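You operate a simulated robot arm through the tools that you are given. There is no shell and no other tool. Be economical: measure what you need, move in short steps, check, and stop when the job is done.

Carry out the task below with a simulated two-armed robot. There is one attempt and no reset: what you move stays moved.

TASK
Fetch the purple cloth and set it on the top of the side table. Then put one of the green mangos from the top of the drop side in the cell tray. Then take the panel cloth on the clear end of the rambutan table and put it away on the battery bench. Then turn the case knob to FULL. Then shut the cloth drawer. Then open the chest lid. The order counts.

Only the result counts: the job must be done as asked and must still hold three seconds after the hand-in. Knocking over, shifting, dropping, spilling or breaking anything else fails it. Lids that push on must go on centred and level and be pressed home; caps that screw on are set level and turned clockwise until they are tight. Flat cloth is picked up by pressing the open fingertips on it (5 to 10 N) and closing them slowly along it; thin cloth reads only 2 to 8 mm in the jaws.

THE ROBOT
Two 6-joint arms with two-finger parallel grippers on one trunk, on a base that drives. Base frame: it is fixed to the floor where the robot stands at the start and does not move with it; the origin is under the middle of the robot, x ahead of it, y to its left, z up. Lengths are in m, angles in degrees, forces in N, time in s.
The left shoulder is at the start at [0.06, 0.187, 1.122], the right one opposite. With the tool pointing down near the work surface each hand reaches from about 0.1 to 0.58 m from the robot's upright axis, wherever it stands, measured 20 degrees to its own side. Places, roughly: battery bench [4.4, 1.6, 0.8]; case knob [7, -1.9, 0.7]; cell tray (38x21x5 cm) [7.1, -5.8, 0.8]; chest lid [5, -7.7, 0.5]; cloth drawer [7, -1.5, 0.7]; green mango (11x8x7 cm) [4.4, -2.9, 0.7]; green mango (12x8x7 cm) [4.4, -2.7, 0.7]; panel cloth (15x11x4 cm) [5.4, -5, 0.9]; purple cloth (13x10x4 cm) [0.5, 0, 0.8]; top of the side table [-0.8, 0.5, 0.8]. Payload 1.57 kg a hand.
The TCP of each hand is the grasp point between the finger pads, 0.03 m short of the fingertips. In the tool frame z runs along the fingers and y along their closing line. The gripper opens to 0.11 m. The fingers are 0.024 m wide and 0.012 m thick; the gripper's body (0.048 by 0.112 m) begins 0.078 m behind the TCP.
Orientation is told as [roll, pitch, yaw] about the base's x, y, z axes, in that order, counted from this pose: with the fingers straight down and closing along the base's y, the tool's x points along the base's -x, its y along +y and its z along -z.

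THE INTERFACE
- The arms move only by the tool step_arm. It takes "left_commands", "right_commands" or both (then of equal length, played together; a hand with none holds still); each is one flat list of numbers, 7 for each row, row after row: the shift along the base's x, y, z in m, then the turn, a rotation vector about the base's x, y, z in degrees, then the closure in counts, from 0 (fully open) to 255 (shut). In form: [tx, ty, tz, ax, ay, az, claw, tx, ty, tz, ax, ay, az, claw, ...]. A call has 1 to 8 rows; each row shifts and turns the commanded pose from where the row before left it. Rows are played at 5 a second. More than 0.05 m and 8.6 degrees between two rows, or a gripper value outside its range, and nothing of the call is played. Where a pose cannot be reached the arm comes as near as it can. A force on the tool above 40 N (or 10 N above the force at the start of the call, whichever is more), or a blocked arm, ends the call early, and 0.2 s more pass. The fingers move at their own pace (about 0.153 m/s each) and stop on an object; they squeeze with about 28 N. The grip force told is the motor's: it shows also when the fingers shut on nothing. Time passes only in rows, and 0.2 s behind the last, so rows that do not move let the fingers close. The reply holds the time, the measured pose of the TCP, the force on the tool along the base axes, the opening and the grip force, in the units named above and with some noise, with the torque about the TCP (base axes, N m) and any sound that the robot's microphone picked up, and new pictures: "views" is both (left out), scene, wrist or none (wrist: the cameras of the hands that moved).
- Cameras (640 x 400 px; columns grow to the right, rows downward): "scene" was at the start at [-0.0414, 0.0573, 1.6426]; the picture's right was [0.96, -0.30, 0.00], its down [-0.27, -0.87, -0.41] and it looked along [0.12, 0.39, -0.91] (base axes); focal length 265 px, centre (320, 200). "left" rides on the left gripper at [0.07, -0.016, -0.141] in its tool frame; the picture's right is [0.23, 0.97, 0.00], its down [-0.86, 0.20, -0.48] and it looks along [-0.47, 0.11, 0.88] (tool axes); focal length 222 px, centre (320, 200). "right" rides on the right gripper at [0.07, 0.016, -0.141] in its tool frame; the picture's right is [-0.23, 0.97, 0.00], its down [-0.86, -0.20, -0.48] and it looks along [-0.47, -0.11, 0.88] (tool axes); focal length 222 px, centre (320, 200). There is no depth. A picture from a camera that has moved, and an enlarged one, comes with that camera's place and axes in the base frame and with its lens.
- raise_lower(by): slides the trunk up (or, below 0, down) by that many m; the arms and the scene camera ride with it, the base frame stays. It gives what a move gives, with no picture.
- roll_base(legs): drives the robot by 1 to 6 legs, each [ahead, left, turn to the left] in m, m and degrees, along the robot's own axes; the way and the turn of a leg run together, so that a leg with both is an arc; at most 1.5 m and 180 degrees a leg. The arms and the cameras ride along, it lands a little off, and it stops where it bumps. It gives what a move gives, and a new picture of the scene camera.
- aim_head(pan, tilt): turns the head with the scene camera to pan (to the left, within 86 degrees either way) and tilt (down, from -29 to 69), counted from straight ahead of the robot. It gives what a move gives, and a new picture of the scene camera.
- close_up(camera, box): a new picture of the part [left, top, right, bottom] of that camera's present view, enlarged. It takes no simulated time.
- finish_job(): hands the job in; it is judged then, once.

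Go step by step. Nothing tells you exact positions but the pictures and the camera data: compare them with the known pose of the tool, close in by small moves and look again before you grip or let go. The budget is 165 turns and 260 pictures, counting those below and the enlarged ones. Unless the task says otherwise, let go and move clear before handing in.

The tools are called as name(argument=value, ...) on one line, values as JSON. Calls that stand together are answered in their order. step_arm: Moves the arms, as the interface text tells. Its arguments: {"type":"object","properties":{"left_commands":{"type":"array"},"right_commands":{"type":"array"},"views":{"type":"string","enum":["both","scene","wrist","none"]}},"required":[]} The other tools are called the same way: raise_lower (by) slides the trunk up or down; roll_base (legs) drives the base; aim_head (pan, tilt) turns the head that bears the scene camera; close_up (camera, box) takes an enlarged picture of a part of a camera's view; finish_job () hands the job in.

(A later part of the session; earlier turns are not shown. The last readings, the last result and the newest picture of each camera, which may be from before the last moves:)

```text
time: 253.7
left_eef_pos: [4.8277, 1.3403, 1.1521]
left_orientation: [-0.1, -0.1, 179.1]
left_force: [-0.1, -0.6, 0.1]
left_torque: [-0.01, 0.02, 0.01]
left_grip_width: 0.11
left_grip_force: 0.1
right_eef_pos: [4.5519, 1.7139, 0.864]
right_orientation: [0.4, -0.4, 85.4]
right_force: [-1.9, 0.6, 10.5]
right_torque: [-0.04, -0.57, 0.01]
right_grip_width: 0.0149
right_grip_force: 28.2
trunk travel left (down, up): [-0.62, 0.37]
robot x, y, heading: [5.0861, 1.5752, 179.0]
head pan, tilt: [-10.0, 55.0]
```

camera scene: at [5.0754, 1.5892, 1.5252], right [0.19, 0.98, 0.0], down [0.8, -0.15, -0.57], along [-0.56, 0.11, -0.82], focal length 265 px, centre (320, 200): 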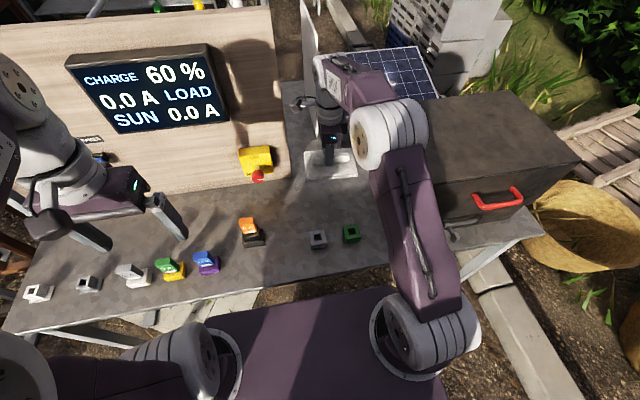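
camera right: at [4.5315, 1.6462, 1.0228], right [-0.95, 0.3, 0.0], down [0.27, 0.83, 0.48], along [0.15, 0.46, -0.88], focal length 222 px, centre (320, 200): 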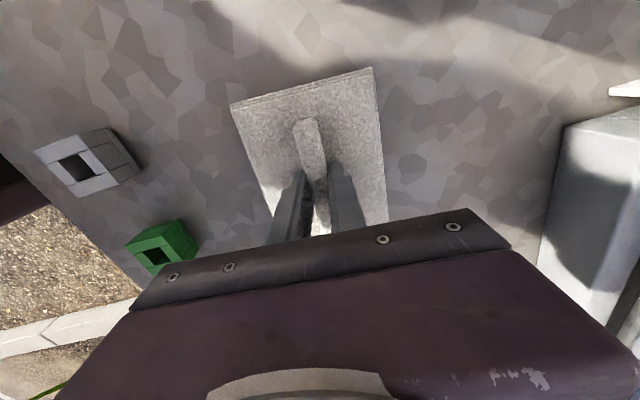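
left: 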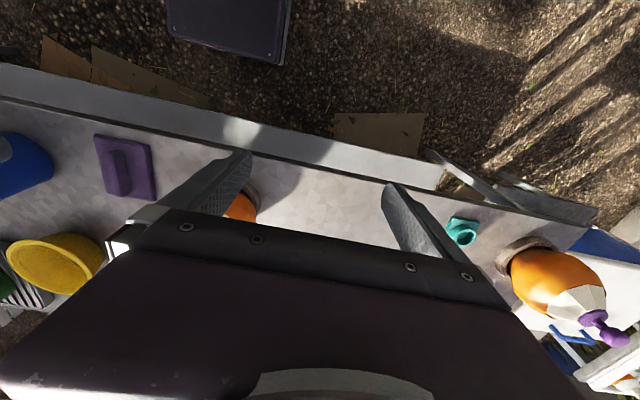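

Cloth is on the bench (10 N contact). I'll release and lift away.

step_arm(right_commands=[0, 0, 0.001, 0, 0, 0, 255, 0, 0, 0, 0, 0, 0, 140, 0, 0, 0, 0, 0, 0, 140, 0, 0, 0.03, 0, 0, 0, 140, 0, 0, 0.045, 0, 0, 0, 140, 0, 0, 0.045, 0, 0, 0, 140, 0, 0, 0.045, 0, 0, 0, 140], views="wrist")

step_arm(right_commands=[0.045, 0, 0, 0, 0, 8.5, 100, 0.045, 0, 0, 0, 0, 8.5, 60, 0.045, 0, 0, 0, 0, 8.5, 0, 0.045, 0, 0, 0, 0, 8.5, 0, 0, 0, 0, 0, 0, 8.5, 0, 0, 0, 0, 0, 0, 8.5, 0, 0, 0, 0, 0, 0, 8.5, 0, 0, 0, 0, 0, 0, 8.5, 0], views="none")

close_up(camera="scene", box=[220, 80, 460, 280])

```text
time: 255.3
left_eef_pos: [4.8262, 1.3405, 1.151]
left_orientation: [0.0, 0.0, 179.1]
left_force: [0.5, -0.4, 0.1]
left_torque: [0.03, 0.0, 0.0]
left_grip_width: 0.1099
left_grip_force: 0.1
right_eef_pos: [4.555, 1.7131, 1.0315]
right_orientation: [0.0, -0.3, 85.4]
right_force: [0.0, -0.3, 0.0]
right_torque: [0.0, -0.01, 0.0]
right_grip_width: 0.0497
right_grip_force: 0.1
trunk travel left (down, up): [-0.62, 0.37]
robot x, y, heading: [5.0814, 1.578, 178.9]
head pan, tilt: [-10.0, 55.0]
camera right: at [4.5324, 1.6458, 1.1706], right [-0.95, 0.3, 0.0], down [0.27, 0.83, 0.48], along [0.15, 0.46, -0.88], focal length 222 px, centre (320, 200)
```

right: 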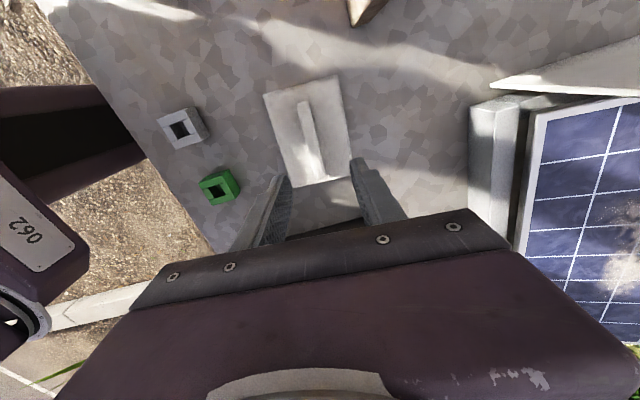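

```text
time: 257.1
left_eef_pos: [4.8255, 1.3419, 1.15]
left_orientation: [0.0, 0.0, 179.1]
left_force: [0.0, 0.2, 0.2]
left_torque: [-0.02, -0.02, 0.02]
left_grip_width: 0.11
left_grip_force: 0.1
right_eef_pos: [4.7311, 1.7138, 1.0288]
right_orientation: [0.0, -0.3, 153.5]
right_force: [1.1, 0.4, 0.0]
right_torque: [-0.03, 0.0, -0.03]
right_grip_width: 0.11
right_grip_force: 0.1
trunk travel left (down, up): [-0.62, 0.37]
robot x, y, heading: [5.0841, 1.5713, 179.1]
head pan, tilt: [-10.0, 55.0]
```

```text
2.00 times, centred on (340, 180) of scene
camera zoom: at [5.0761, 1.5891, 1.5252], right [0.19, 0.98, 0.0], down [0.8, -0.15, -0.57], along [-0.56, 0.11, -0.82], focal length 530 px, centre (280, 240)
```

zoom: 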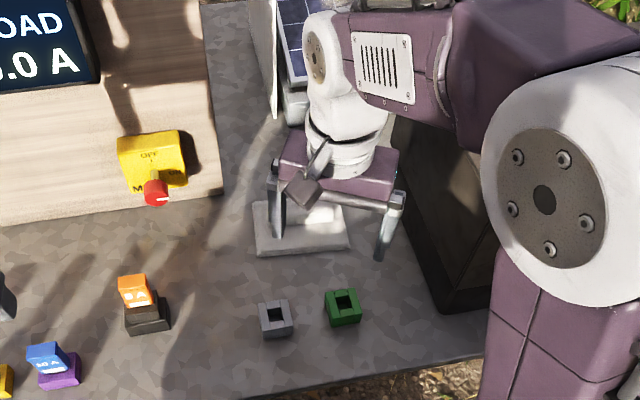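

The panel cloth lies on the bench. Now I'll back away, turn to face +x and go to the case knob near [7, -1.9].

step_arm(right_commands=[0.03, 0, 0.01, 0, 0, 8.5, 0, 0, 0, 0.01, 0, 0, 8.5, 0, 0, 0, 0, 0, 0, 8.5, 0], views="none")

roll_base(legs=[[-0.6, 0, 0], [0, 0, -179], [0, -1.45, 0], [0, -1.45, 0]])

aim_head(pan=-10, tilt=25)

```text
time: 257.9
left_eef_pos: [4.827, 1.3418, 1.1521]
left_orientation: [-0.1, 0.1, 179.1]
left_force: [0.3, 0.1, -0.5]
left_torque: [-0.01, 0.0, -0.02]
left_grip_width: 0.1102
left_grip_force: 0.1
right_eef_pos: [4.7601, 1.7131, 1.048]
right_orientation: [-0.1, -0.3, 179.0]
right_force: [-0.4, -0.5, -0.1]
right_torque: [0.01, 0.04, -0.03]
right_grip_width: 0.1102
right_grip_force: 0.1
trunk travel left (down, up): [-0.62, 0.37]
robot x, y, heading: [5.086, 1.5751, 179.0]
head pan, tilt: [-10.0, 55.0]
```

```text
time: 282.3
left_eef_pos: [5.9432, -1.1531, 1.1503]
left_orientation: [0.1, 0.0, -3.4]
left_force: [0.1, 0.6, 0.6]
left_torque: [-0.03, 0.02, 0.03]
left_grip_width: 0.1101
left_grip_force: 0.1
right_eef_pos: [5.9918, -1.5274, 1.0484]
right_orientation: [0.0, -0.3, -3.6]
right_force: [-0.6, -0.3, 1.3]
right_torque: [0.0, 0.03, 0.0]
right_grip_width: 0.1101
right_grip_force: 0.1
trunk travel left (down, up): [-0.62, 0.37]
robot x, y, heading: [5.6745, -1.3755, -3.2]
head pan, tilt: [-10.0, 55.0]
camera scene: at [5.683, -1.3887, 1.5252], right [-0.23, -0.97, 0.0], down [-0.8, 0.19, -0.57], along [0.56, -0.13, -0.82], focal length 265 px, centre (320, 200)
```

scene: 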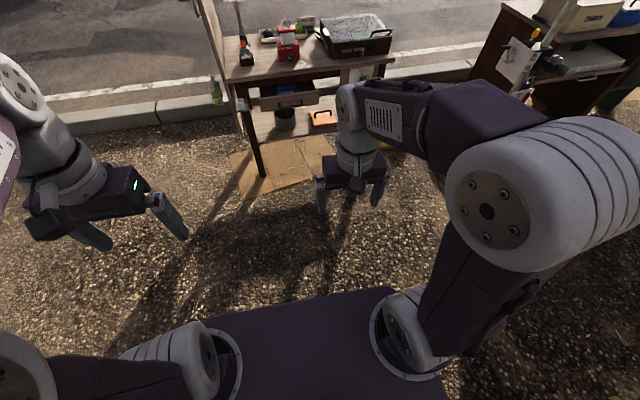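

```text
time: 283.3
left_eef_pos: [5.9425, -1.1535, 1.1498]
left_orientation: [0.0, 0.0, -3.4]
left_force: [0.8, -0.6, 0.5]
left_torque: [0.0, -0.02, 0.0]
left_grip_width: 0.1099
left_grip_force: 0.0
right_eef_pos: [5.9912, -1.5269, 1.0493]
right_orientation: [0.1, -0.3, -3.5]
right_force: [0.0, -0.3, 0.4]
right_torque: [0.03, 0.0, -0.02]
right_grip_width: 0.1102
right_grip_force: 0.1
trunk travel left (down, up): [-0.62, 0.37]
robot x, y, heading: [5.6731, -1.3737, -3.3]
head pan, tilt: [-10.0, 25.0]
camera scene: at [5.7025, -1.3932, 1.5691], right [-0.23, -0.97, 0.0], down [-0.41, 0.1, -0.91], along [0.88, -0.21, -0.42], focal length 265 px, centre (320, 200)
```

scene: 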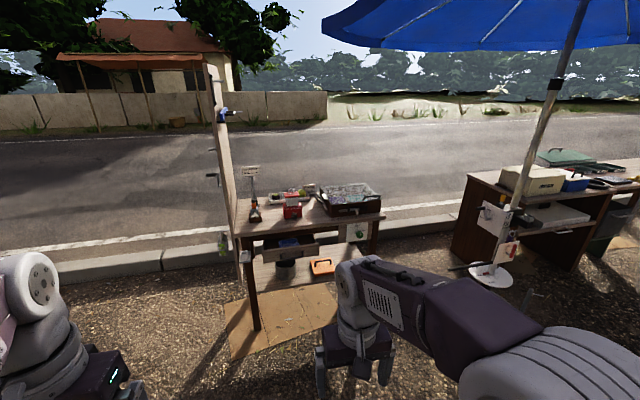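

The table ahead holds the open drawer (y ≈ -1.5) and a panel with the knob to its right (y ≈ -1.9). I'll get closer and zoom in.

roll_base(legs=[[0.4, -0.3, 3.2]])

close_up(camera="scene", box=[160, 150, 480, 350])

```text
time: 286.2
left_eef_pos: [6.3157, -1.4513, 1.1504]
left_orientation: [0.0, 0.1, -0.5]
left_force: [-1.2, -0.4, -0.8]
left_torque: [0.0, 0.01, -0.02]
left_grip_width: 0.1099
left_grip_force: 0.0
right_eef_pos: [6.3832, -1.8236, 1.0487]
right_orientation: [0.0, -0.4, -0.6]
right_force: [0.0, -0.2, -0.4]
right_torque: [0.02, -0.04, 0.0]
right_grip_width: 0.1099
right_grip_force: 0.1
trunk travel left (down, up): [-0.62, 0.37]
robot x, y, heading: [6.0565, -1.6917, -0.2]
head pan, tilt: [-10.0, 25.0]
camera scene: at [6.0875, -1.7046, 1.5692], right [-0.18, -0.98, 0.0], down [-0.42, 0.08, -0.91], along [0.89, -0.16, -0.42], focal length 265 px, centre (320, 200)
```

scene: 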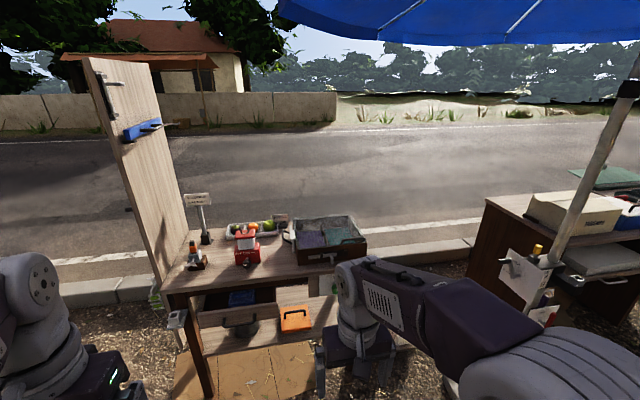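

```text
2.00 times, centred on (320, 250) of scene
camera zoom: at [6.0875, -1.7046, 1.5692], right [-0.18, -0.98, 0.0], down [-0.42, 0.08, -0.91], along [0.89, -0.16, -0.42], focal length 530 px, centre (320, 100)
```

zoom: 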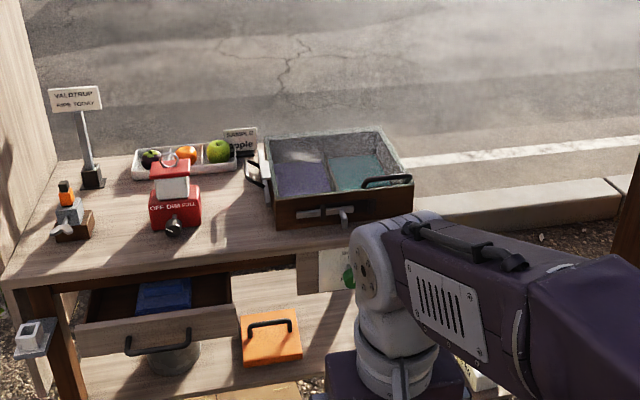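

There is a panel with a green knob below the table top, hidden partly by my arm. I'll move the right hand aside to see it.

step_arm(right_commands=[0, -0.045, 0, 0, 0, 0, 0, 0, -0.045, 0, 0, 0, 0, 0, -0.02, -0.04, 0, 0, 0, 0, 0, -0.02, -0.04, 0, 0, 0, 0, 0, -0.02, -0.04, 0, 0, 0, 0, 0], views="none")

aim_head(pan=-10, tilt=35)

close_up(camera="scene", box=[260, 150, 420, 250])

```text
time: 287.4
left_eef_pos: [6.3148, -1.4522, 1.1497]
left_orientation: [0.2, -0.1, -0.5]
left_force: [-0.5, 0.4, 0.7]
left_torque: [0.04, -0.01, -0.02]
left_grip_width: 0.1099
left_grip_force: 0.0
right_eef_pos: [6.3213, -2.0329, 1.0478]
right_orientation: [0.1, -0.4, -0.6]
right_force: [0.1, -0.1, 0.4]
right_torque: [0.02, 0.02, -0.01]
right_grip_width: 0.1098
right_grip_force: 0.1
trunk travel left (down, up): [-0.62, 0.37]
robot x, y, heading: [6.0578, -1.6861, -0.5]
head pan, tilt: [-10.0, 25.0]
```

```text
time: 288.1
left_eef_pos: [6.3142, -1.4517, 1.1506]
left_orientation: [0.0, 0.1, -0.6]
left_force: [-0.2, -1.1, 0.0]
left_torque: [0.01, -0.03, 0.0]
left_grip_width: 0.1099
left_grip_force: 0.0
right_eef_pos: [6.3219, -2.0302, 1.0487]
right_orientation: [0.0, -0.4, -0.7]
right_force: [0.0, 0.3, 0.2]
right_torque: [-0.03, -0.01, 0.01]
right_grip_width: 0.1098
right_grip_force: 0.1
trunk travel left (down, up): [-0.62, 0.37]
robot x, y, heading: [6.0554, -1.6875, -0.5]
head pan, tilt: [-10.0, 35.0]
camera scene: at [6.0837, -1.7037, 1.5535], right [-0.18, -0.98, 0.0], down [-0.56, 0.1, -0.82], along [0.81, -0.15, -0.57], focal length 265 px, centre (320, 200)
```

scene: 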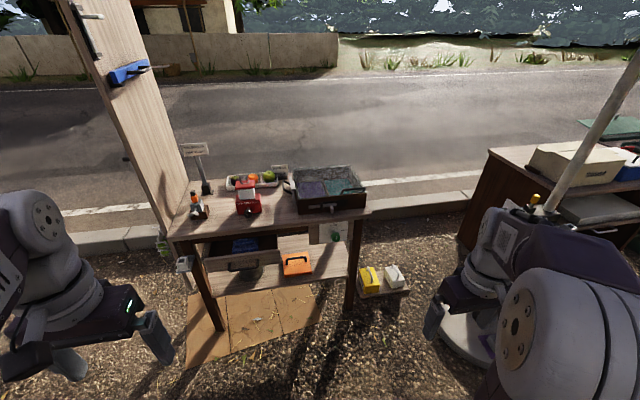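

```text
4.00 times, centred on (340, 200) of scene
camera zoom: at [6.0837, -1.7037, 1.5535], right [-0.18, -0.98, 0.0], down [-0.56, 0.1, -0.82], along [0.81, -0.15, -0.57], focal length 1059 px, centre (240, 200)
```

zoom: 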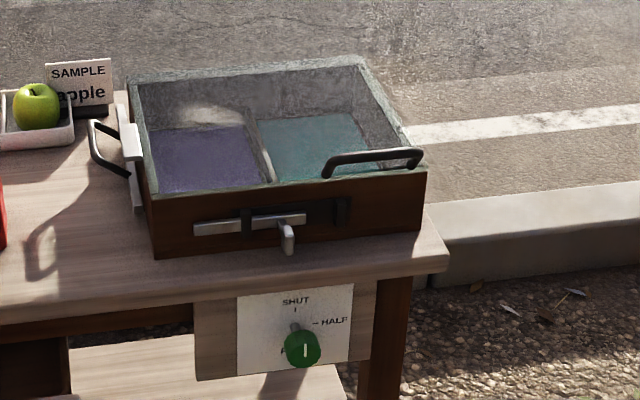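

The case knob has SHUT at top, HALF at right and FULL must be at the bottom; its axis is at about [7.0, -1.94, 0.72] facing me. I'll turn the right hand to point forward (pitch -90°) in free space.

step_arm(right_commands=[0.03, 0.01, -0.01, 0, -8.2, 0, 0, 0.03, 0.01, -0.01, 0, -8.2, 0, 0, 0.03, 0.01, -0.01, 0, -8.2, 0, 0, 0.03, 0.01, -0.01, 0, -8.2, 0, 0, 0.03, 0.01, -0.01, 0, -8.2, 0, 0, 0.03, 0.01, -0.01, 0, -8.2, 0, 0, 0.03, 0.01, -0.01, 0, -8.2, 0, 0, 0.02, 0.01, -0.01, 0, -8.2, 0, 0], views="none")

step_arm(right_commands=[0.0, 0.01, -0.02, 0, -8.2, 0, 0, 0, 0.01, -0.02, 0, -8.2, 0, 0, 0, 0.01, -0.02, 0, -8, 0, 0, 0, 0, -0.03, 0, 0, 0, 0, 0, 0, -0.03, 0, 0, 0, 0], views="both")

```text
time: 289.9
left_eef_pos: [6.3162, -1.4522, 1.1502]
left_orientation: [0.1, 0.0, -0.4]
left_force: [-0.3, 0.3, -0.4]
left_torque: [0.01, 0.0, 0.0]
left_grip_width: 0.1103
left_grip_force: 0.0
right_eef_pos: [6.5632, -1.9692, 0.991]
right_orientation: [3.5, -65.4, -3.1]
right_force: [0.3, -0.1, 0.8]
right_torque: [0.03, 0.03, 0.0]
right_grip_width: 0.11
right_grip_force: 0.0
right hand out of reach, approached as far as the arm can: row 8
trunk travel left (down, up): [-0.62, 0.37]
robot x, y, heading: [6.0523, -1.6874, -0.6]
head pan, tilt: [-10.0, 35.0]
```

```text
time: 291.1
left_eef_pos: [6.315, -1.4535, 1.1513]
left_orientation: [0.1, 0.1, -0.5]
left_force: [0.2, -0.8, -0.4]
left_torque: [0.02, 0.05, -0.01]
left_grip_width: 0.1097
left_grip_force: 0.1
right_eef_pos: [6.6718, -2.0326, 0.9826]
right_orientation: [97.4, -88.7, -97.0]
right_force: [-0.3, 0.1, 0.1]
right_torque: [-0.01, -0.03, 0.02]
right_grip_width: 0.1099
right_grip_force: 0.0
right hand out of reach, approached as far as the arm can: row 1, 2, 3, 4, 5
trunk travel left (down, up): [-0.62, 0.37]
robot x, y, heading: [6.0559, -1.6877, -0.3]
head pan, tilt: [-10.0, 35.0]
camera scene: at [6.0846, -1.7048, 1.5534], right [-0.18, -0.98, 0.0], down [-0.56, 0.1, -0.82], along [0.81, -0.15, -0.57], focal length 265 px, centre (320, 200)
camera right: at [6.5299, -2.0142, 0.9121], right [-0.01, 0.97, 0.25], down [-0.48, -0.22, 0.85], along [0.88, -0.11, 0.47], focal length 222 px, centre (320, 200)
```

scene: 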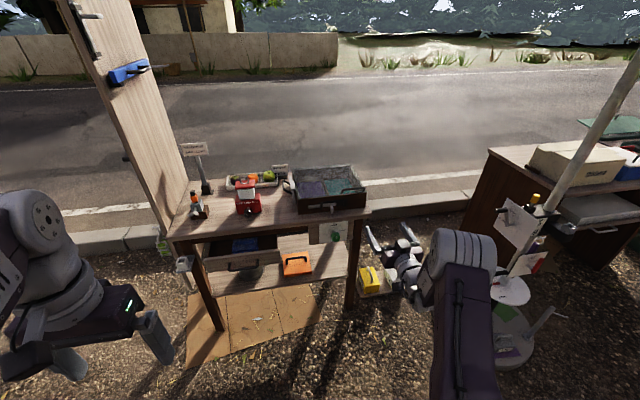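
right: 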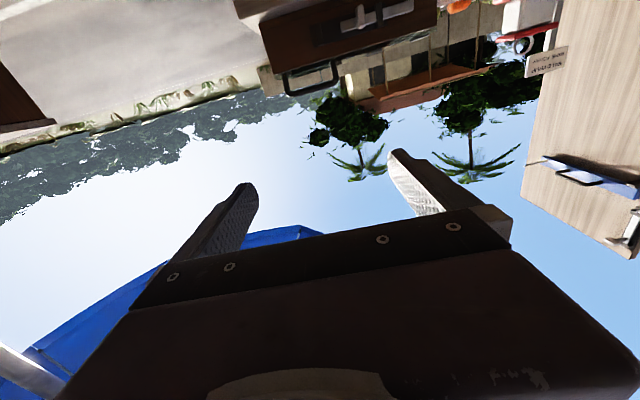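

The commanded pose was too close to the shoulder for a level hand; I'll extend it forward to about x 6.68.

step_arm(right_commands=[0.04, 0, 0, 0, 0, 0, 0, 0.04, 0, 0, 0, 0, 0, 0, 0.04, 0, 0, 0, 0, 0, 0, 0, 0, 0, 0, 0, 0, 0], views="scene")

```text
time: 292.1
left_eef_pos: [6.3147, -1.453, 1.151]
left_orientation: [0.1, 0.1, -0.4]
left_force: [-0.7, 0.6, -0.1]
left_torque: [0.03, -0.04, -0.01]
left_grip_width: 0.1102
left_grip_force: 0.1
right_eef_pos: [6.7923, -2.0314, 0.9837]
right_orientation: [115.2, -89.3, -115.1]
right_force: [-0.1, 0.7, -0.9]
right_torque: [0.0, 0.01, -0.03]
right_grip_width: 0.1099
right_grip_force: 0.1
trunk travel left (down, up): [-0.62, 0.37]
robot x, y, heading: [6.0565, -1.6884, -0.5]
head pan, tilt: [-10.0, 35.0]
camera scene: at [6.0833, -1.7042, 1.5534], right [-0.18, -0.98, 0.0], down [-0.56, 0.1, -0.82], along [0.81, -0.15, -0.57], focal length 265 px, centre (320, 200)
```

scene: 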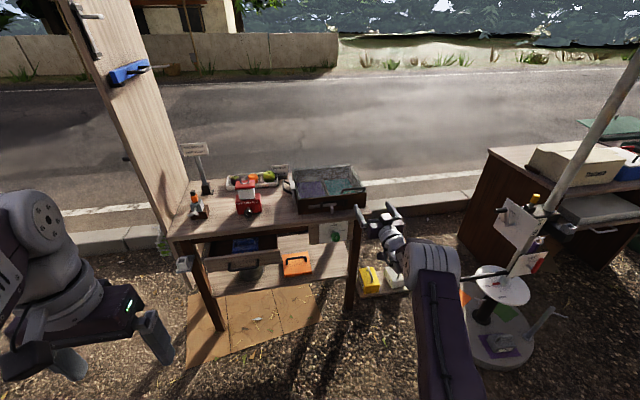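

Reaching is fine further out. I'll lower the hand toward knob height and shift toward y ≈ -1.94.

step_arm(right_commands=[0, 0.01, -0.04, 0, 0, 0, 0, 0, 0.02, -0.04, 0, 0, 0, 0, 0, 0.02, -0.04, 0, 0, 0, 0, 0, 0.02, -0.04, 0, 0, 0, 0, 0, 0.02, -0.04, 0, 0, 0, 0, 0, 0.0, -0.04, 0, 0, 0, 0], views="both")

```text
time: 293.5
left_eef_pos: [6.314, -1.4523, 1.1499]
left_orientation: [0.0, 0.0, -0.5]
left_force: [-0.5, -1.2, 0.0]
left_torque: [0.0, 0.0, -0.01]
left_grip_width: 0.1098
left_grip_force: 0.1
right_eef_pos: [6.7769, -1.9548, 0.7617]
right_orientation: [101.1, -89.4, -100.9]
right_force: [0.0, 0.4, 1.1]
right_torque: [-0.02, 0.03, -0.01]
right_grip_width: 0.1099
right_grip_force: 0.0
right hand out of reach, approached as far as the arm can: row 4, 5, 6
trunk travel left (down, up): [-0.62, 0.37]
robot x, y, heading: [6.0542, -1.6889, -0.3]
head pan, tilt: [-10.0, 35.0]
camera scene: at [6.0832, -1.7044, 1.5535], right [-0.18, -0.98, 0.0], down [-0.56, 0.1, -0.82], along [0.81, -0.15, -0.57], focal length 265 px, centre (320, 200)
camera right: at [6.635, -1.9356, 0.691], right [0.0, 0.97, 0.24], down [-0.48, -0.21, 0.85], along [0.88, -0.11, 0.47], focal length 222 px, centre (320, 200)
```

scene: 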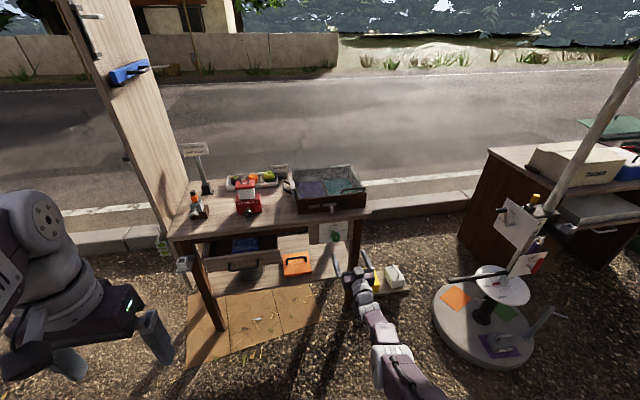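
right: 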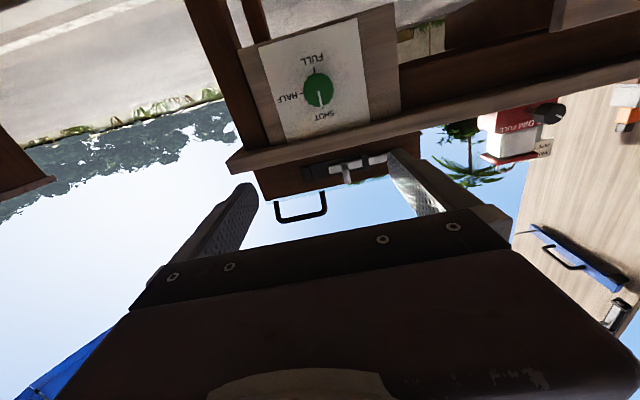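

From the wrist view the labels are confirmed (pointer at SHUT, FULL opposite), with the knob axis at y -1.94, z 0.706. I'll lower the trunk, and pre-roll the hand by about -88° so that I can turn it +180° in one go.

raise_lower(by=-0.056)

step_arm(right_commands=[0, 0, 0, -8.5, 0, 0, 0, 0, 0, 0, -8.5, 0, 0, 0, 0, 0, 0, -8.5, 0, 0, 0, 0, 0, 0, -8.5, 0, 0, 0, 0, 0, 0, -8.5, 0, 0, 0, 0, 0, 0, -8.5, 0, 0, 0, 0, 0, 0, -8.5, 0, 0, 0, 0, 0, 0, -8.5, 0, 0, 0], views="wrist")

```text
time: 294.5
left_eef_pos: [6.3151, -1.4513, 1.0928]
left_orientation: [0.0, 0.0, -0.5]
left_force: [-1.0, 0.9, 0.0]
left_torque: [0.05, -0.05, -0.02]
left_grip_width: 0.1099
left_grip_force: 0.0
right_eef_pos: [6.777, -1.9534, 0.7067]
right_orientation: [107.6, -89.3, -107.5]
right_force: [-0.5, 0.1, 0.2]
right_torque: [-0.01, 0.01, 0.01]
right_grip_width: 0.11
right_grip_force: 0.1
trunk travel left (down, up): [-0.564, 0.426]
robot x, y, heading: [6.06, -1.6871, -0.5]
head pan, tilt: [-10.0, 35.0]
```

```text
time: 296.3
left_eef_pos: [6.3141, -1.4502, 1.0949]
left_orientation: [0.0, -0.1, -0.4]
left_force: [0.8, -0.1, 0.2]
left_torque: [0.02, -0.02, -0.02]
left_grip_width: 0.11
left_grip_force: 0.1
right_eef_pos: [6.8084, -2.1213, 0.8691]
right_orientation: [-81.9, -26.0, 88.7]
right_force: [-0.8, -0.3, 0.4]
right_torque: [0.0, 0.0, 0.01]
right_grip_width: 0.1102
right_grip_force: 0.1
right hand out of reach, approached as far as the arm can: row 1, 2, 3, 4, 5, 6, 7, 8
trunk travel left (down, up): [-0.564, 0.426]
robot x, y, heading: [6.0543, -1.689, -0.5]
head pan, tilt: [-10.0, 35.0]
camera right: at [6.6652, -2.1826, 0.84], right [-0.12, 0.63, -0.77], down [-0.43, 0.66, 0.61], along [0.89, 0.41, 0.19], focal length 222 px, centre (320, 200)
```

right: 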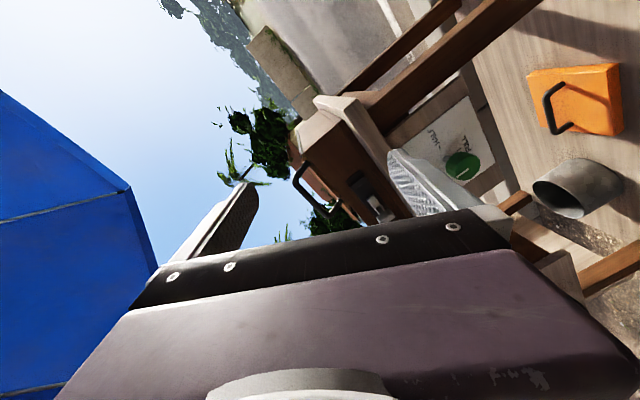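

The hand rolled part-way but was at the edge of reach; the arm works best with the hand near shoulder height. I'll lower the trunk by 0.25 m, then straighten the hand and finish the roll.

raise_lower(by=-0.25)

step_arm(right_commands=[0, 0.03, 0.02, 0, -7.3, -2.3, 0, 0, 0.03, 0.02, -8, 0, 0, 0, 0, 0.04, 0.02, -8, 0, 0, 0, 0, 0.04, 0.02, -8, 0, 0, 0, 0, 0.03, 0.0, 0, 0, 0, 0], views="both")

```text
time: 298.9
left_eef_pos: [6.3147, -1.4523, 0.845]
left_orientation: [0.0, 0.1, -0.5]
left_force: [-0.5, 0.7, -0.6]
left_torque: [0.01, 0.02, 0.02]
left_grip_width: 0.1099
left_grip_force: 0.1
right_eef_pos: [6.8086, -2.1214, 0.6172]
right_orientation: [-81.9, -26.0, 88.8]
right_force: [0.6, 0.0, 0.0]
right_torque: [-0.03, 0.03, 0.01]
right_grip_width: 0.11
right_grip_force: 0.0
trunk travel left (down, up): [-0.314, 0.676]
robot x, y, heading: [6.058, -1.6894, -0.5]
head pan, tilt: [-10.0, 35.0]
```

```text
time: 300.1
left_eef_pos: [6.3157, -1.4523, 0.8431]
left_orientation: [0.0, 0.1, -0.5]
left_force: [0.0, 0.9, 0.7]
left_torque: [0.03, -0.01, 0.01]
left_grip_width: 0.1097
left_grip_force: 0.0
right_eef_pos: [6.8831, -1.9919, 0.7542]
right_orientation: [-86.3, -3.3, 89.5]
right_force: [0.2, 0.3, 0.7]
right_torque: [0.03, 0.02, 0.03]
right_grip_width: 0.1099
right_grip_force: 0.1
right hand out of reach, approached as far as the arm can: row 1, 2, 3, 4, 5
trunk travel left (down, up): [-0.314, 0.676]
robot x, y, heading: [6.0545, -1.6846, -0.1]
head pan, tilt: [-10.0, 35.0]
camera scene: at [6.0839, -1.7037, 1.2474], right [-0.18, -0.98, 0.0], down [-0.56, 0.1, -0.82], along [0.81, -0.15, -0.57], focal length 265 px, centre (320, 200)
camera right: at [6.7401, -2.0595, 0.7425], right [-0.06, 0.28, -0.96], down [-0.46, 0.84, 0.28], along [0.89, 0.45, 0.08], focal length 222 px, centre (320, 200)
```

scene: 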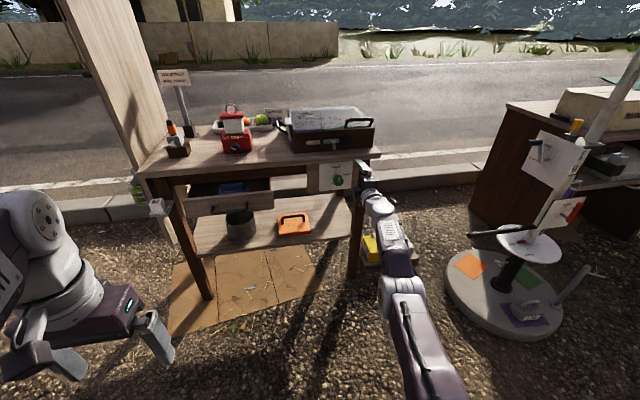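
right: 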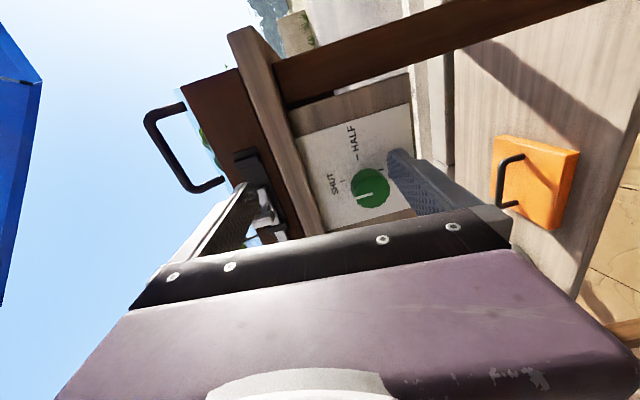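

The hand is now level and rolled, but the arm is almost straight. Lowering the trunk further should give a more comfortable reach for a level hand.

raise_lower(by=-0.18)

step_arm(right_commands=[-0.02, 0.01, 0.03, 0, 0, 0, 0, -0.02, 0.02, 0.035, 0, 0, 0, 0, -0.02, 0.02, 0.035, 0, 0, 0, 0, 0, 0, 0.03, 0, 0, 0, 0], views="both")

```text
time: 302.1
left_eef_pos: [6.3148, -1.4517, 0.6659]
left_orientation: [0.0, 0.0, -0.4]
left_force: [0.7, -0.5, 0.6]
left_torque: [0.0, 0.0, -0.03]
left_grip_width: 0.1099
left_grip_force: 0.1
right_eef_pos: [6.8831, -1.9931, 0.5734]
right_orientation: [-86.2, -3.3, 89.6]
right_force: [0.2, 0.7, 0.7]
right_torque: [0.04, -0.03, 0.0]
right_grip_width: 0.1101
right_grip_force: 0.1
trunk travel left (down, up): [-0.134, 0.856]
robot x, y, heading: [6.0574, -1.6908, -0.5]
head pan, tilt: [-10.0, 35.0]
```

```text
time: 303.1
left_eef_pos: [6.3159, -1.4525, 0.664]
left_orientation: [-0.1, -0.1, -0.5]
left_force: [0.9, -0.8, -0.7]
left_torque: [-0.01, 0.03, 0.02]
left_grip_width: 0.1099
left_grip_force: 0.1
right_eef_pos: [6.8772, -1.9658, 0.7085]
right_orientation: [-86.1, -3.4, 89.5]
right_force: [-0.5, -0.4, 0.3]
right_torque: [0.02, 0.04, 0.01]
right_grip_width: 0.1101
right_grip_force: 0.1
right hand out of reach, approached as far as the arm can: row 1, 2, 3, 4
trunk travel left (down, up): [-0.134, 0.856]
robot x, y, heading: [6.0546, -1.6869, -0.4]
head pan, tilt: [-10.0, 35.0]
camera scene: at [6.0837, -1.7041, 1.0673], right [-0.18, -0.98, 0.0], down [-0.56, 0.1, -0.82], along [0.81, -0.15, -0.57], focal length 265 px, centre (320, 200)
camera right: at [6.735, -2.0319, 0.6968], right [-0.06, 0.29, -0.96], down [-0.46, 0.84, 0.28], along [0.89, 0.46, 0.08], focal length 222 px, centre (320, 200)
```

scene: 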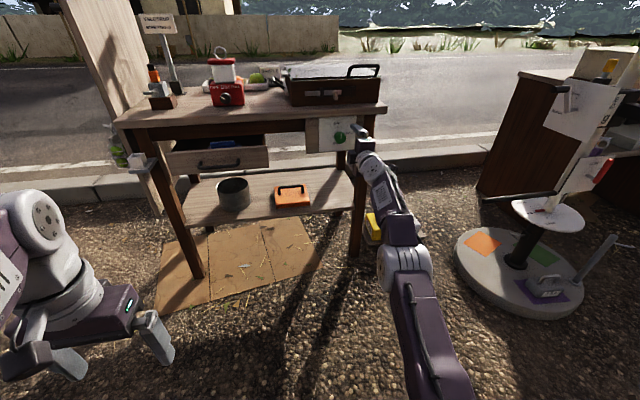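
right: 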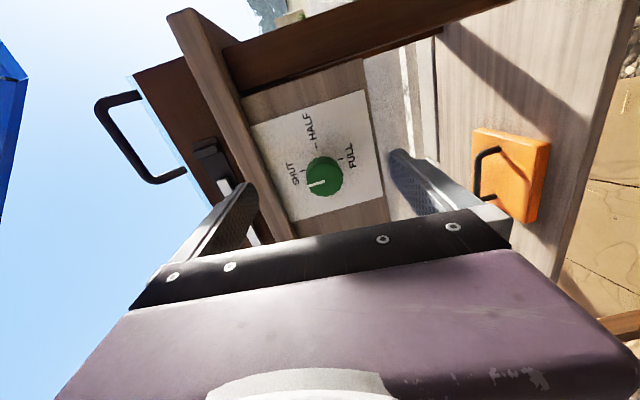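

Height is right at 0.7085. I'll test moving forward and sideways with the arm toward the knob line.

step_arm(right_commands=[0.0, 0.013, 0, 0, 0, 0, 0, 0.0, 0.013, 0, 0, 0, 0, 0, 0.02, 0, 0, 0, 0, 0, 0], views="wrist")

```text
time: 303.9
left_eef_pos: [6.314, -1.4519, 0.6644]
left_orientation: [-0.1, 0.0, -0.5]
left_force: [-0.3, -0.5, -0.8]
left_torque: [0.0, 0.02, 0.02]
left_grip_width: 0.1102
left_grip_force: 0.1
right_eef_pos: [6.8789, -1.9367, 0.7081]
right_orientation: [-86.1, -3.4, 89.5]
right_force: [-0.8, 0.5, -0.6]
right_torque: [-0.01, -0.03, 0.02]
right_grip_width: 0.1097
right_grip_force: 0.2
right hand out of reach, approached as far as the arm can: row 3
trunk travel left (down, up): [-0.134, 0.856]
robot x, y, heading: [6.0574, -1.6876, -0.4]
head pan, tilt: [-10.0, 35.0]
camera right: at [6.7351, -2.0048, 0.6959], right [-0.06, 0.28, -0.96], down [-0.46, 0.84, 0.28], along [0.89, 0.46, 0.08], focal length 222 px, centre (320, 200)
```

right: 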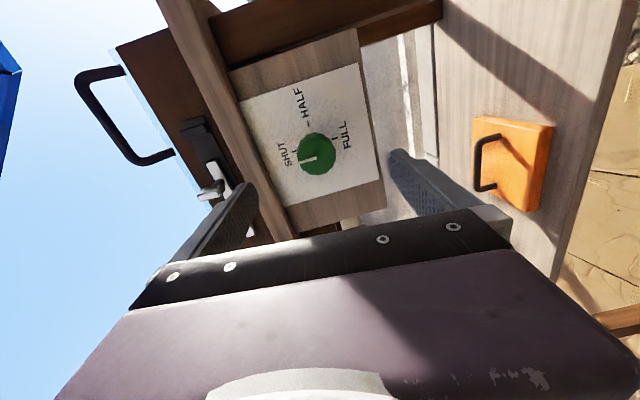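

That was the arm's full extension. I'll pull the hand back 6 cm to check it can bend, then drive the base forward.

step_arm(right_commands=[-0.04, 0, 0, 0, 0, 0, 0, -0.04, 0, 0, 0, 0, 0, 0], views="none")

```text
time: 304.5
left_eef_pos: [6.3141, -1.4521, 0.6634]
left_orientation: [0.0, -0.1, -0.5]
left_force: [-0.1, 0.2, 0.7]
left_torque: [0.0, 0.01, 0.0]
left_grip_width: 0.1102
left_grip_force: 0.1
right_eef_pos: [6.8733, -1.9388, 0.7134]
right_orientation: [-86.1, -3.3, 89.5]
right_force: [0.3, 0.3, -0.3]
right_torque: [-0.01, -0.01, 0.01]
right_grip_width: 0.1101
right_grip_force: 0.0
right hand out of reach, approached as far as the arm can: row 1, 2
trunk travel left (down, up): [-0.134, 0.856]
robot x, y, heading: [6.054, -1.6911, -0.5]
head pan, tilt: [-10.0, 35.0]
```

The arm can only be straight in this pose, so I'll advance with the base. First align height and partly close the fingers, then creep forward 5 cm.

step_arm(right_commands=[0, 0, -0.007, 0, 0, 0, 90, 0, 0, 0, 0, 0, 0, 90], views="none")

roll_base(legs=[[0.05, 0, 0]])

close_up(camera="right", box=[160, 50, 480, 250])

```text
time: 305.1
left_eef_pos: [6.3146, -1.4521, 0.6639]
left_orientation: [0.0, 0.0, -0.5]
left_force: [0.4, -0.3, 0.4]
left_torque: [0.03, 0.02, -0.01]
left_grip_width: 0.1099
left_grip_force: 0.0
right_eef_pos: [6.8759, -1.9394, 0.7082]
right_orientation: [-86.1, -3.4, 89.6]
right_force: [0.2, 0.0, -0.2]
right_torque: [0.01, 0.01, 0.02]
right_grip_width: 0.0712
right_grip_force: 0.0
trunk travel left (down, up): [-0.134, 0.856]
robot x, y, heading: [6.0551, -1.6904, -0.4]
head pan, tilt: [-10.0, 35.0]
```

```text
time: 306.0
left_eef_pos: [6.3634, -1.4515, 0.6635]
left_orientation: [0.0, 0.0, -0.6]
left_force: [-0.1, -0.7, 0.6]
left_torque: [0.0, 0.01, -0.01]
left_grip_width: 0.1099
left_grip_force: 0.1
right_eef_pos: [6.9241, -1.9409, 0.7084]
right_orientation: [-86.1, -3.4, 89.5]
right_force: [0.3, -0.3, 0.3]
right_torque: [-0.04, 0.0, 0.0]
right_grip_width: 0.0715
right_grip_force: 0.0
trunk travel left (down, up): [-0.134, 0.856]
robot x, y, heading: [6.1043, -1.6859, -0.4]
head pan, tilt: [-10.0, 35.0]
camera scene: at [6.1322, -1.7045, 1.0674], right [-0.18, -0.98, 0.0], down [-0.56, 0.1, -0.82], along [0.81, -0.15, -0.57], focal length 265 px, centre (320, 200)
```

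scene: 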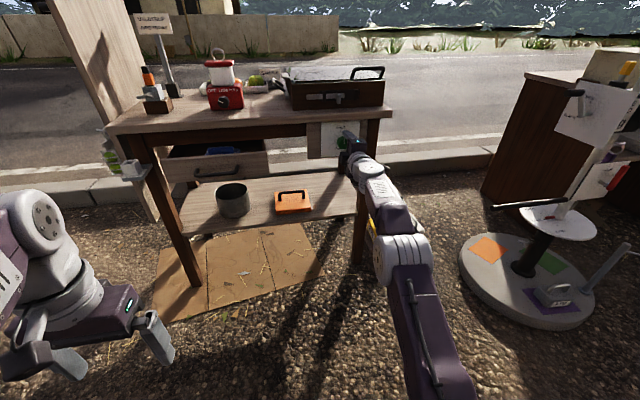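

```text
2.00 times, centred on (320, 150) of right
camera zoom: at [6.7811, -2.0079, 0.6961], right [-0.06, 0.28, -0.96], down [-0.46, 0.84, 0.28], along [0.89, 0.45, 0.08], focal length 444 px, centre (320, 300)
```

zoom: 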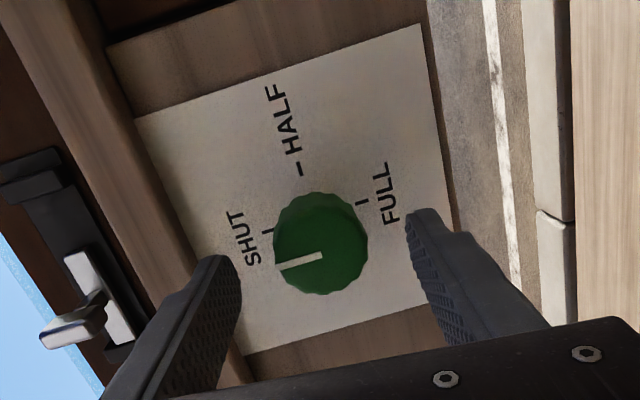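

Good alignment: the knob lies between the finger pads vertically. I'll creep another 3 cm.

roll_base(legs=[[0.03, 0, 0]])

close_up(camera="right", box=[160, 50, 480, 250])

```text
time: 306.8
left_eef_pos: [6.3932, -1.4523, 0.6631]
left_orientation: [0.0, 0.0, -0.5]
left_force: [0.3, 0.0, -0.4]
left_torque: [-0.02, 0.02, 0.01]
left_grip_width: 0.1101
left_grip_force: 0.0
right_eef_pos: [6.9545, -1.9414, 0.7087]
right_orientation: [-86.1, -3.4, 89.5]
right_force: [-0.2, -0.6, 0.8]
right_torque: [-0.01, -0.01, 0.0]
right_grip_width: 0.0711
right_grip_force: 0.0
trunk travel left (down, up): [-0.134, 0.856]
robot x, y, heading: [6.1337, -1.6908, -0.3]
head pan, tilt: [-10.0, 35.0]
camera scene: at [6.1624, -1.7047, 1.0674], right [-0.18, -0.98, 0.0], down [-0.56, 0.1, -0.82], along [0.81, -0.15, -0.57], focal length 265 px, centre (320, 200)
```

scene: 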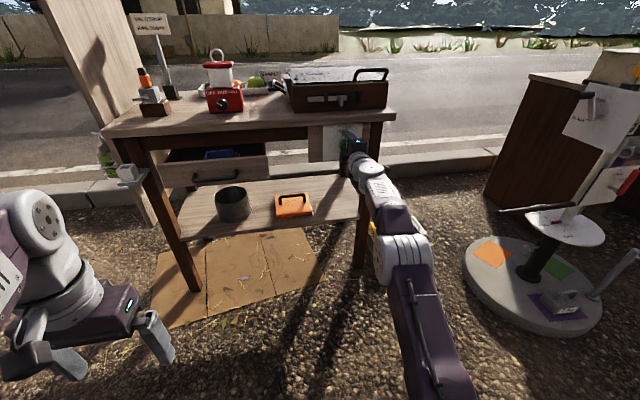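

```text
2.00 times, centred on (320, 150) of right
camera zoom: at [6.8115, -2.0079, 0.696], right [-0.06, 0.28, -0.96], down [-0.46, 0.84, 0.28], along [0.89, 0.45, 0.08], focal length 444 px, centre (320, 300)
```

zoom: 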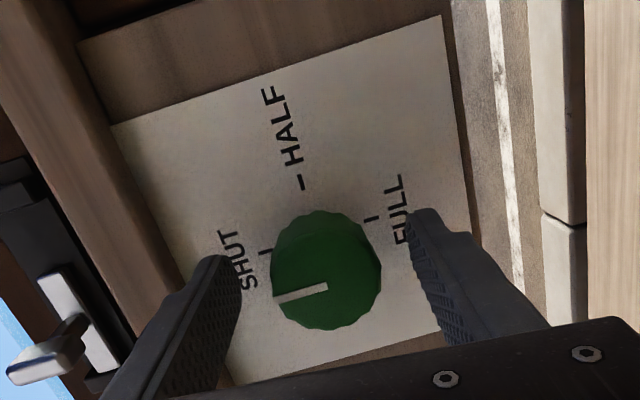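

Knob face is at about x 6.98 and the panel near 7.04. I'll advance 2.8 cm more and check.

roll_base(legs=[[0.028, 0.004, 0]])

close_up(camera="right", box=[160, 50, 480, 250])

```text
time: 307.8
left_eef_pos: [6.4164, -1.4498, 0.6641]
left_orientation: [0.0, -0.1, -0.7]
left_force: [0.3, -1.1, -0.4]
left_torque: [-0.03, -0.01, -0.02]
left_grip_width: 0.11
left_grip_force: 0.0
right_eef_pos: [6.9769, -1.9379, 0.7103]
right_orientation: [-86.1, -3.4, 89.6]
right_force: [-18.0, 1.7, -4.3]
right_torque: [-0.08, -0.66, 0.13]
right_grip_width: 0.0662
right_grip_force: 0.0
trunk travel left (down, up): [-0.134, 0.856]
robot x, y, heading: [6.158, -1.6871, -0.6]
head pan, tilt: [-10.0, 35.0]
stopped in leg 1: the force on the tool passed its limit at 178 N (the readings are from after the stop); the commanded pose is now the measured one
camera scene: at [6.1847, -1.7012, 1.0675], right [-0.18, -0.98, 0.0], down [-0.56, 0.11, -0.82], along [0.81, -0.15, -0.57], focal length 265 px, centre (320, 200)
```

scene: 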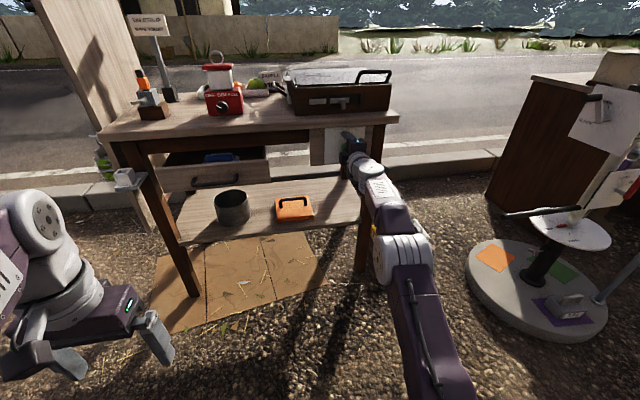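

```text
2.00 times, centred on (320, 150) of right
camera zoom: at [6.8341, -2.0051, 0.6976], right [-0.06, 0.29, -0.96], down [-0.46, 0.84, 0.28], along [0.89, 0.46, 0.08], focal length 444 px, centre (320, 300)
```

zoom: 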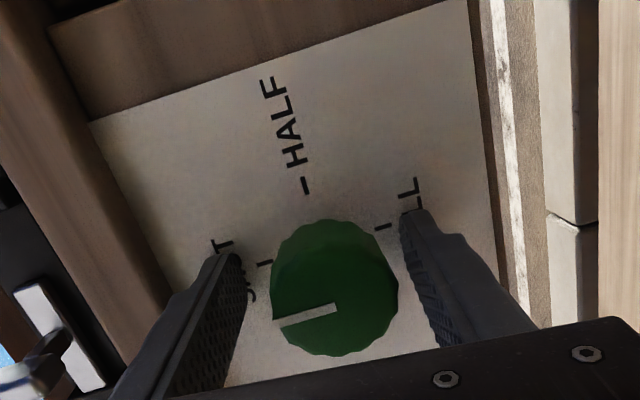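

The tips touched the panel (x ≈ 7.007). I'll back off 6 mm and close on the knob.

roll_base(legs=[[-0.007, 0, 0]])

step_arm(right_commands=[0, 0, 0, 0, 0, 0, 120, 0, 0, 0, 0, 0, 0, 160, 0, 0, 0, 0, 0, 0, 200, 0, 0, 0, 0, 0, 0, 200], views="wrist")

```text
time: 308.5
left_eef_pos: [6.4119, -1.4497, 0.6637]
left_orientation: [0.0, 0.0, -0.6]
left_force: [-0.1, -0.7, -0.2]
left_torque: [0.01, 0.02, 0.01]
left_grip_width: 0.1099
left_grip_force: 0.0
right_eef_pos: [6.9715, -1.9377, 0.7075]
right_orientation: [-86.1, -3.4, 89.5]
right_force: [0.2, -0.4, -0.3]
right_torque: [0.0, 0.0, 0.02]
right_grip_width: 0.0714
right_grip_force: 0.1
trunk travel left (down, up): [-0.134, 0.856]
robot x, y, heading: [6.1491, -1.6846, -0.6]
head pan, tilt: [-10.0, 35.0]
camera scene: at [6.1796, -1.7012, 1.0674], right [-0.18, -0.98, 0.0], down [-0.56, 0.11, -0.82], along [0.81, -0.15, -0.57], focal length 265 px, centre (320, 200)
```

scene: 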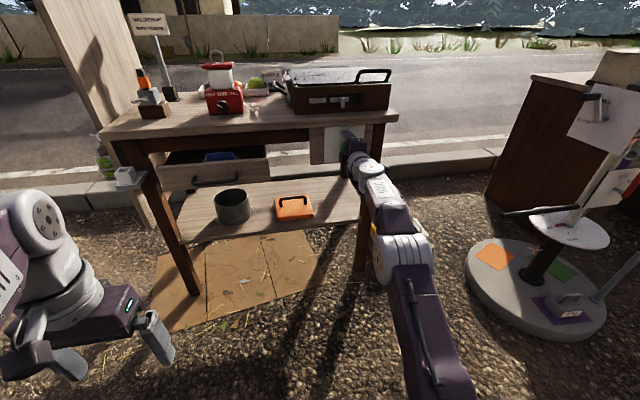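

```text
time: 309.5
left_eef_pos: [6.4122, -1.4485, 0.6649]
left_orientation: [0.0, 0.1, -0.6]
left_force: [0.8, 0.2, 0.4]
left_torque: [-0.01, 0.03, -0.03]
left_grip_width: 0.1101
left_grip_force: 0.0
right_eef_pos: [6.9714, -1.9375, 0.7055]
right_orientation: [-85.8, -3.5, 89.7]
right_force: [-16.7, 5.5, -19.2]
right_torque: [0.11, -0.98, -0.4]
right_grip_width: 0.0404
right_grip_force: 44.9
trunk travel left (down, up): [-0.134, 0.856]
robot x, y, heading: [6.1557, -1.6851, -0.6]
head pan, tilt: [-10.0, 35.0]
camera right: at [6.8292, -2.005, 0.694], right [-0.07, 0.29, -0.96], down [-0.46, 0.84, 0.28], along [0.89, 0.46, 0.07], focal length 222 px, centre (320, 200)
```

right: 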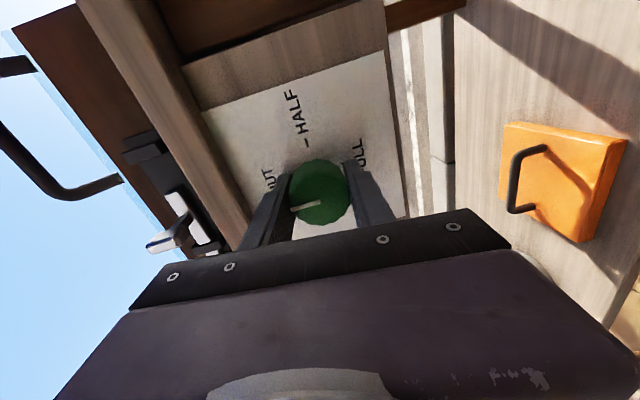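

Knob is gripped (40 mm). I'll start turning it clockwise (positive about x) and check.

step_arm(right_commands=[0, 0, -0.002, 8, 0, 0, 200, 0, 0, 0, 8, 0, 0, 200, 0, 0, 0, 8, 0, 0, 200], views="wrist")

```text
time: 310.3
left_eef_pos: [6.4128, -1.4487, 0.6641]
left_orientation: [0.0, 0.2, -0.7]
left_force: [-0.3, -0.6, 0.6]
left_torque: [0.0, -0.02, 0.0]
left_grip_width: 0.11
left_grip_force: 0.1
right_eef_pos: [6.9721, -1.9371, 0.7064]
right_orientation: [-85.9, -27.5, 89.6]
right_force: [-2.2, 3.3, -10.3]
right_torque: [0.01, -1.21, 0.28]
right_grip_width: 0.04
right_grip_force: 44.9
trunk travel left (down, up): [-0.134, 0.856]
robot x, y, heading: [6.154, -1.6846, -0.3]
head pan, tilt: [-10.0, 35.0]
camera right: at [6.8292, -1.9949, 0.6678], right [-0.06, 0.65, -0.76], down [-0.46, 0.65, 0.6], along [0.89, 0.39, 0.26], focal length 222 px, centre (320, 200)
```

right: 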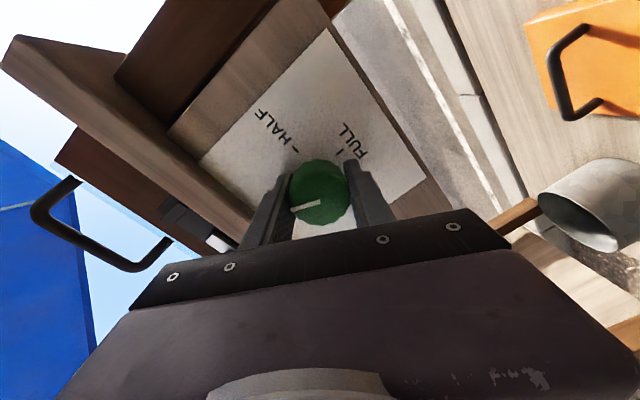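

The knob is turning with the hand. Continue.

step_arm(right_commands=[0, 0, 0, 8, 0, 0, 200, 0, 0, 0, 8, 0, 0, 200, 0, 0, 0, 8, 0, 0, 200, 0, 0, 0, 8, 0, 0, 200, 0, 0, 0, 8, 0, 0, 200, 0, 0, 0, 8, 0, 0, 200, 0, 0, 0, 8, 0, 0, 200], views="wrist")

```text
time: 312.1
left_eef_pos: [6.4135, -1.45, 0.6629]
left_orientation: [0.0, 0.1, -0.6]
left_force: [-0.3, -0.1, 0.0]
left_torque: [0.0, 0.03, 0.01]
left_grip_width: 0.1098
left_grip_force: 0.0
right_eef_pos: [6.9719, -1.9406, 0.7069]
right_orientation: [-84.2, -83.6, 87.8]
right_force: [9.7, -0.9, 1.8]
right_torque: [0.01, 0.06, -1.05]
right_grip_width: 0.0399
right_grip_force: 44.7
trunk travel left (down, up): [-0.134, 0.856]
robot x, y, heading: [6.1512, -1.6865, -0.6]
head pan, tilt: [-10.0, 35.0]
stopped in row 7 (right hand): the force on the tool passed its limit at 40 N (the readings are from after the stop); the commanded pose is now the measured one
camera right: at [6.8292, -1.94, 0.6378], right [-0.06, 0.99, 0.12], down [-0.46, -0.13, 0.88], along [0.89, 0.0, 0.47], focal length 222 px, centre (320, 200)
```

right: 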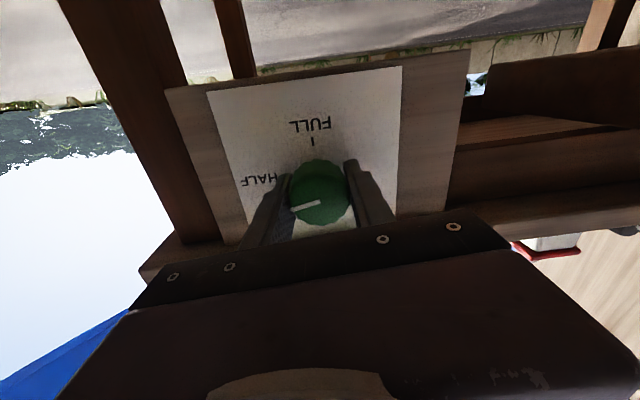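

It's near HALF now. I'll continue turning.

step_arm(right_commands=[0, 0.001, 0, 8, 0, 0, 200, 0, 0, 0, 8, 0, 0, 200, 0, 0, 0, 8, 0, 0, 200, 0, 0, 0, 8, 0, 0, 200, 0, 0, 0, 8, 0, 0, 200, 0, 0, 0, 8, 0, 0, 200], views="wrist")

```text
time: 313.5
left_eef_pos: [6.4125, -1.4515, 0.6649]
left_orientation: [0.1, 0.1, -0.7]
left_force: [0.0, -0.5, 0.2]
left_torque: [0.0, -0.02, -0.01]
left_grip_width: 0.1101
left_grip_force: 0.2
right_eef_pos: [6.972, -1.9426, 0.7078]
right_orientation: [93.3, -48.2, -89.9]
right_force: [15.1, -21.7, 7.5]
right_torque: [-0.08, 0.82, -0.75]
right_grip_width: 0.0401
right_grip_force: 45.1
trunk travel left (down, up): [-0.134, 0.856]
robot x, y, heading: [6.1525, -1.6854, -0.5]
head pan, tilt: [-10.0, 35.0]
camera right: at [6.8293, -1.89, 0.6599], right [-0.06, 0.57, 0.82], down [-0.46, -0.74, 0.49], along [0.88, -0.35, 0.31], focal length 222 px, centre (320, 200)
```

right: 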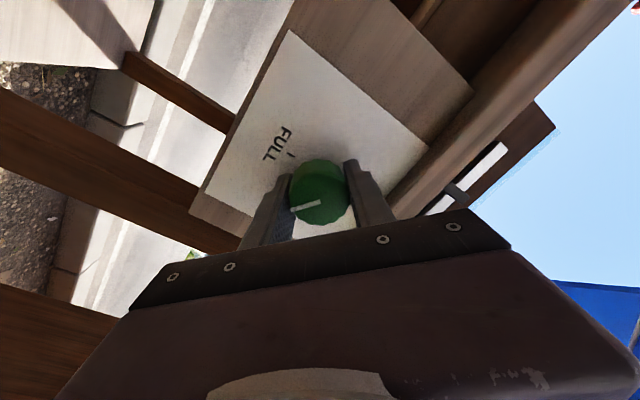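

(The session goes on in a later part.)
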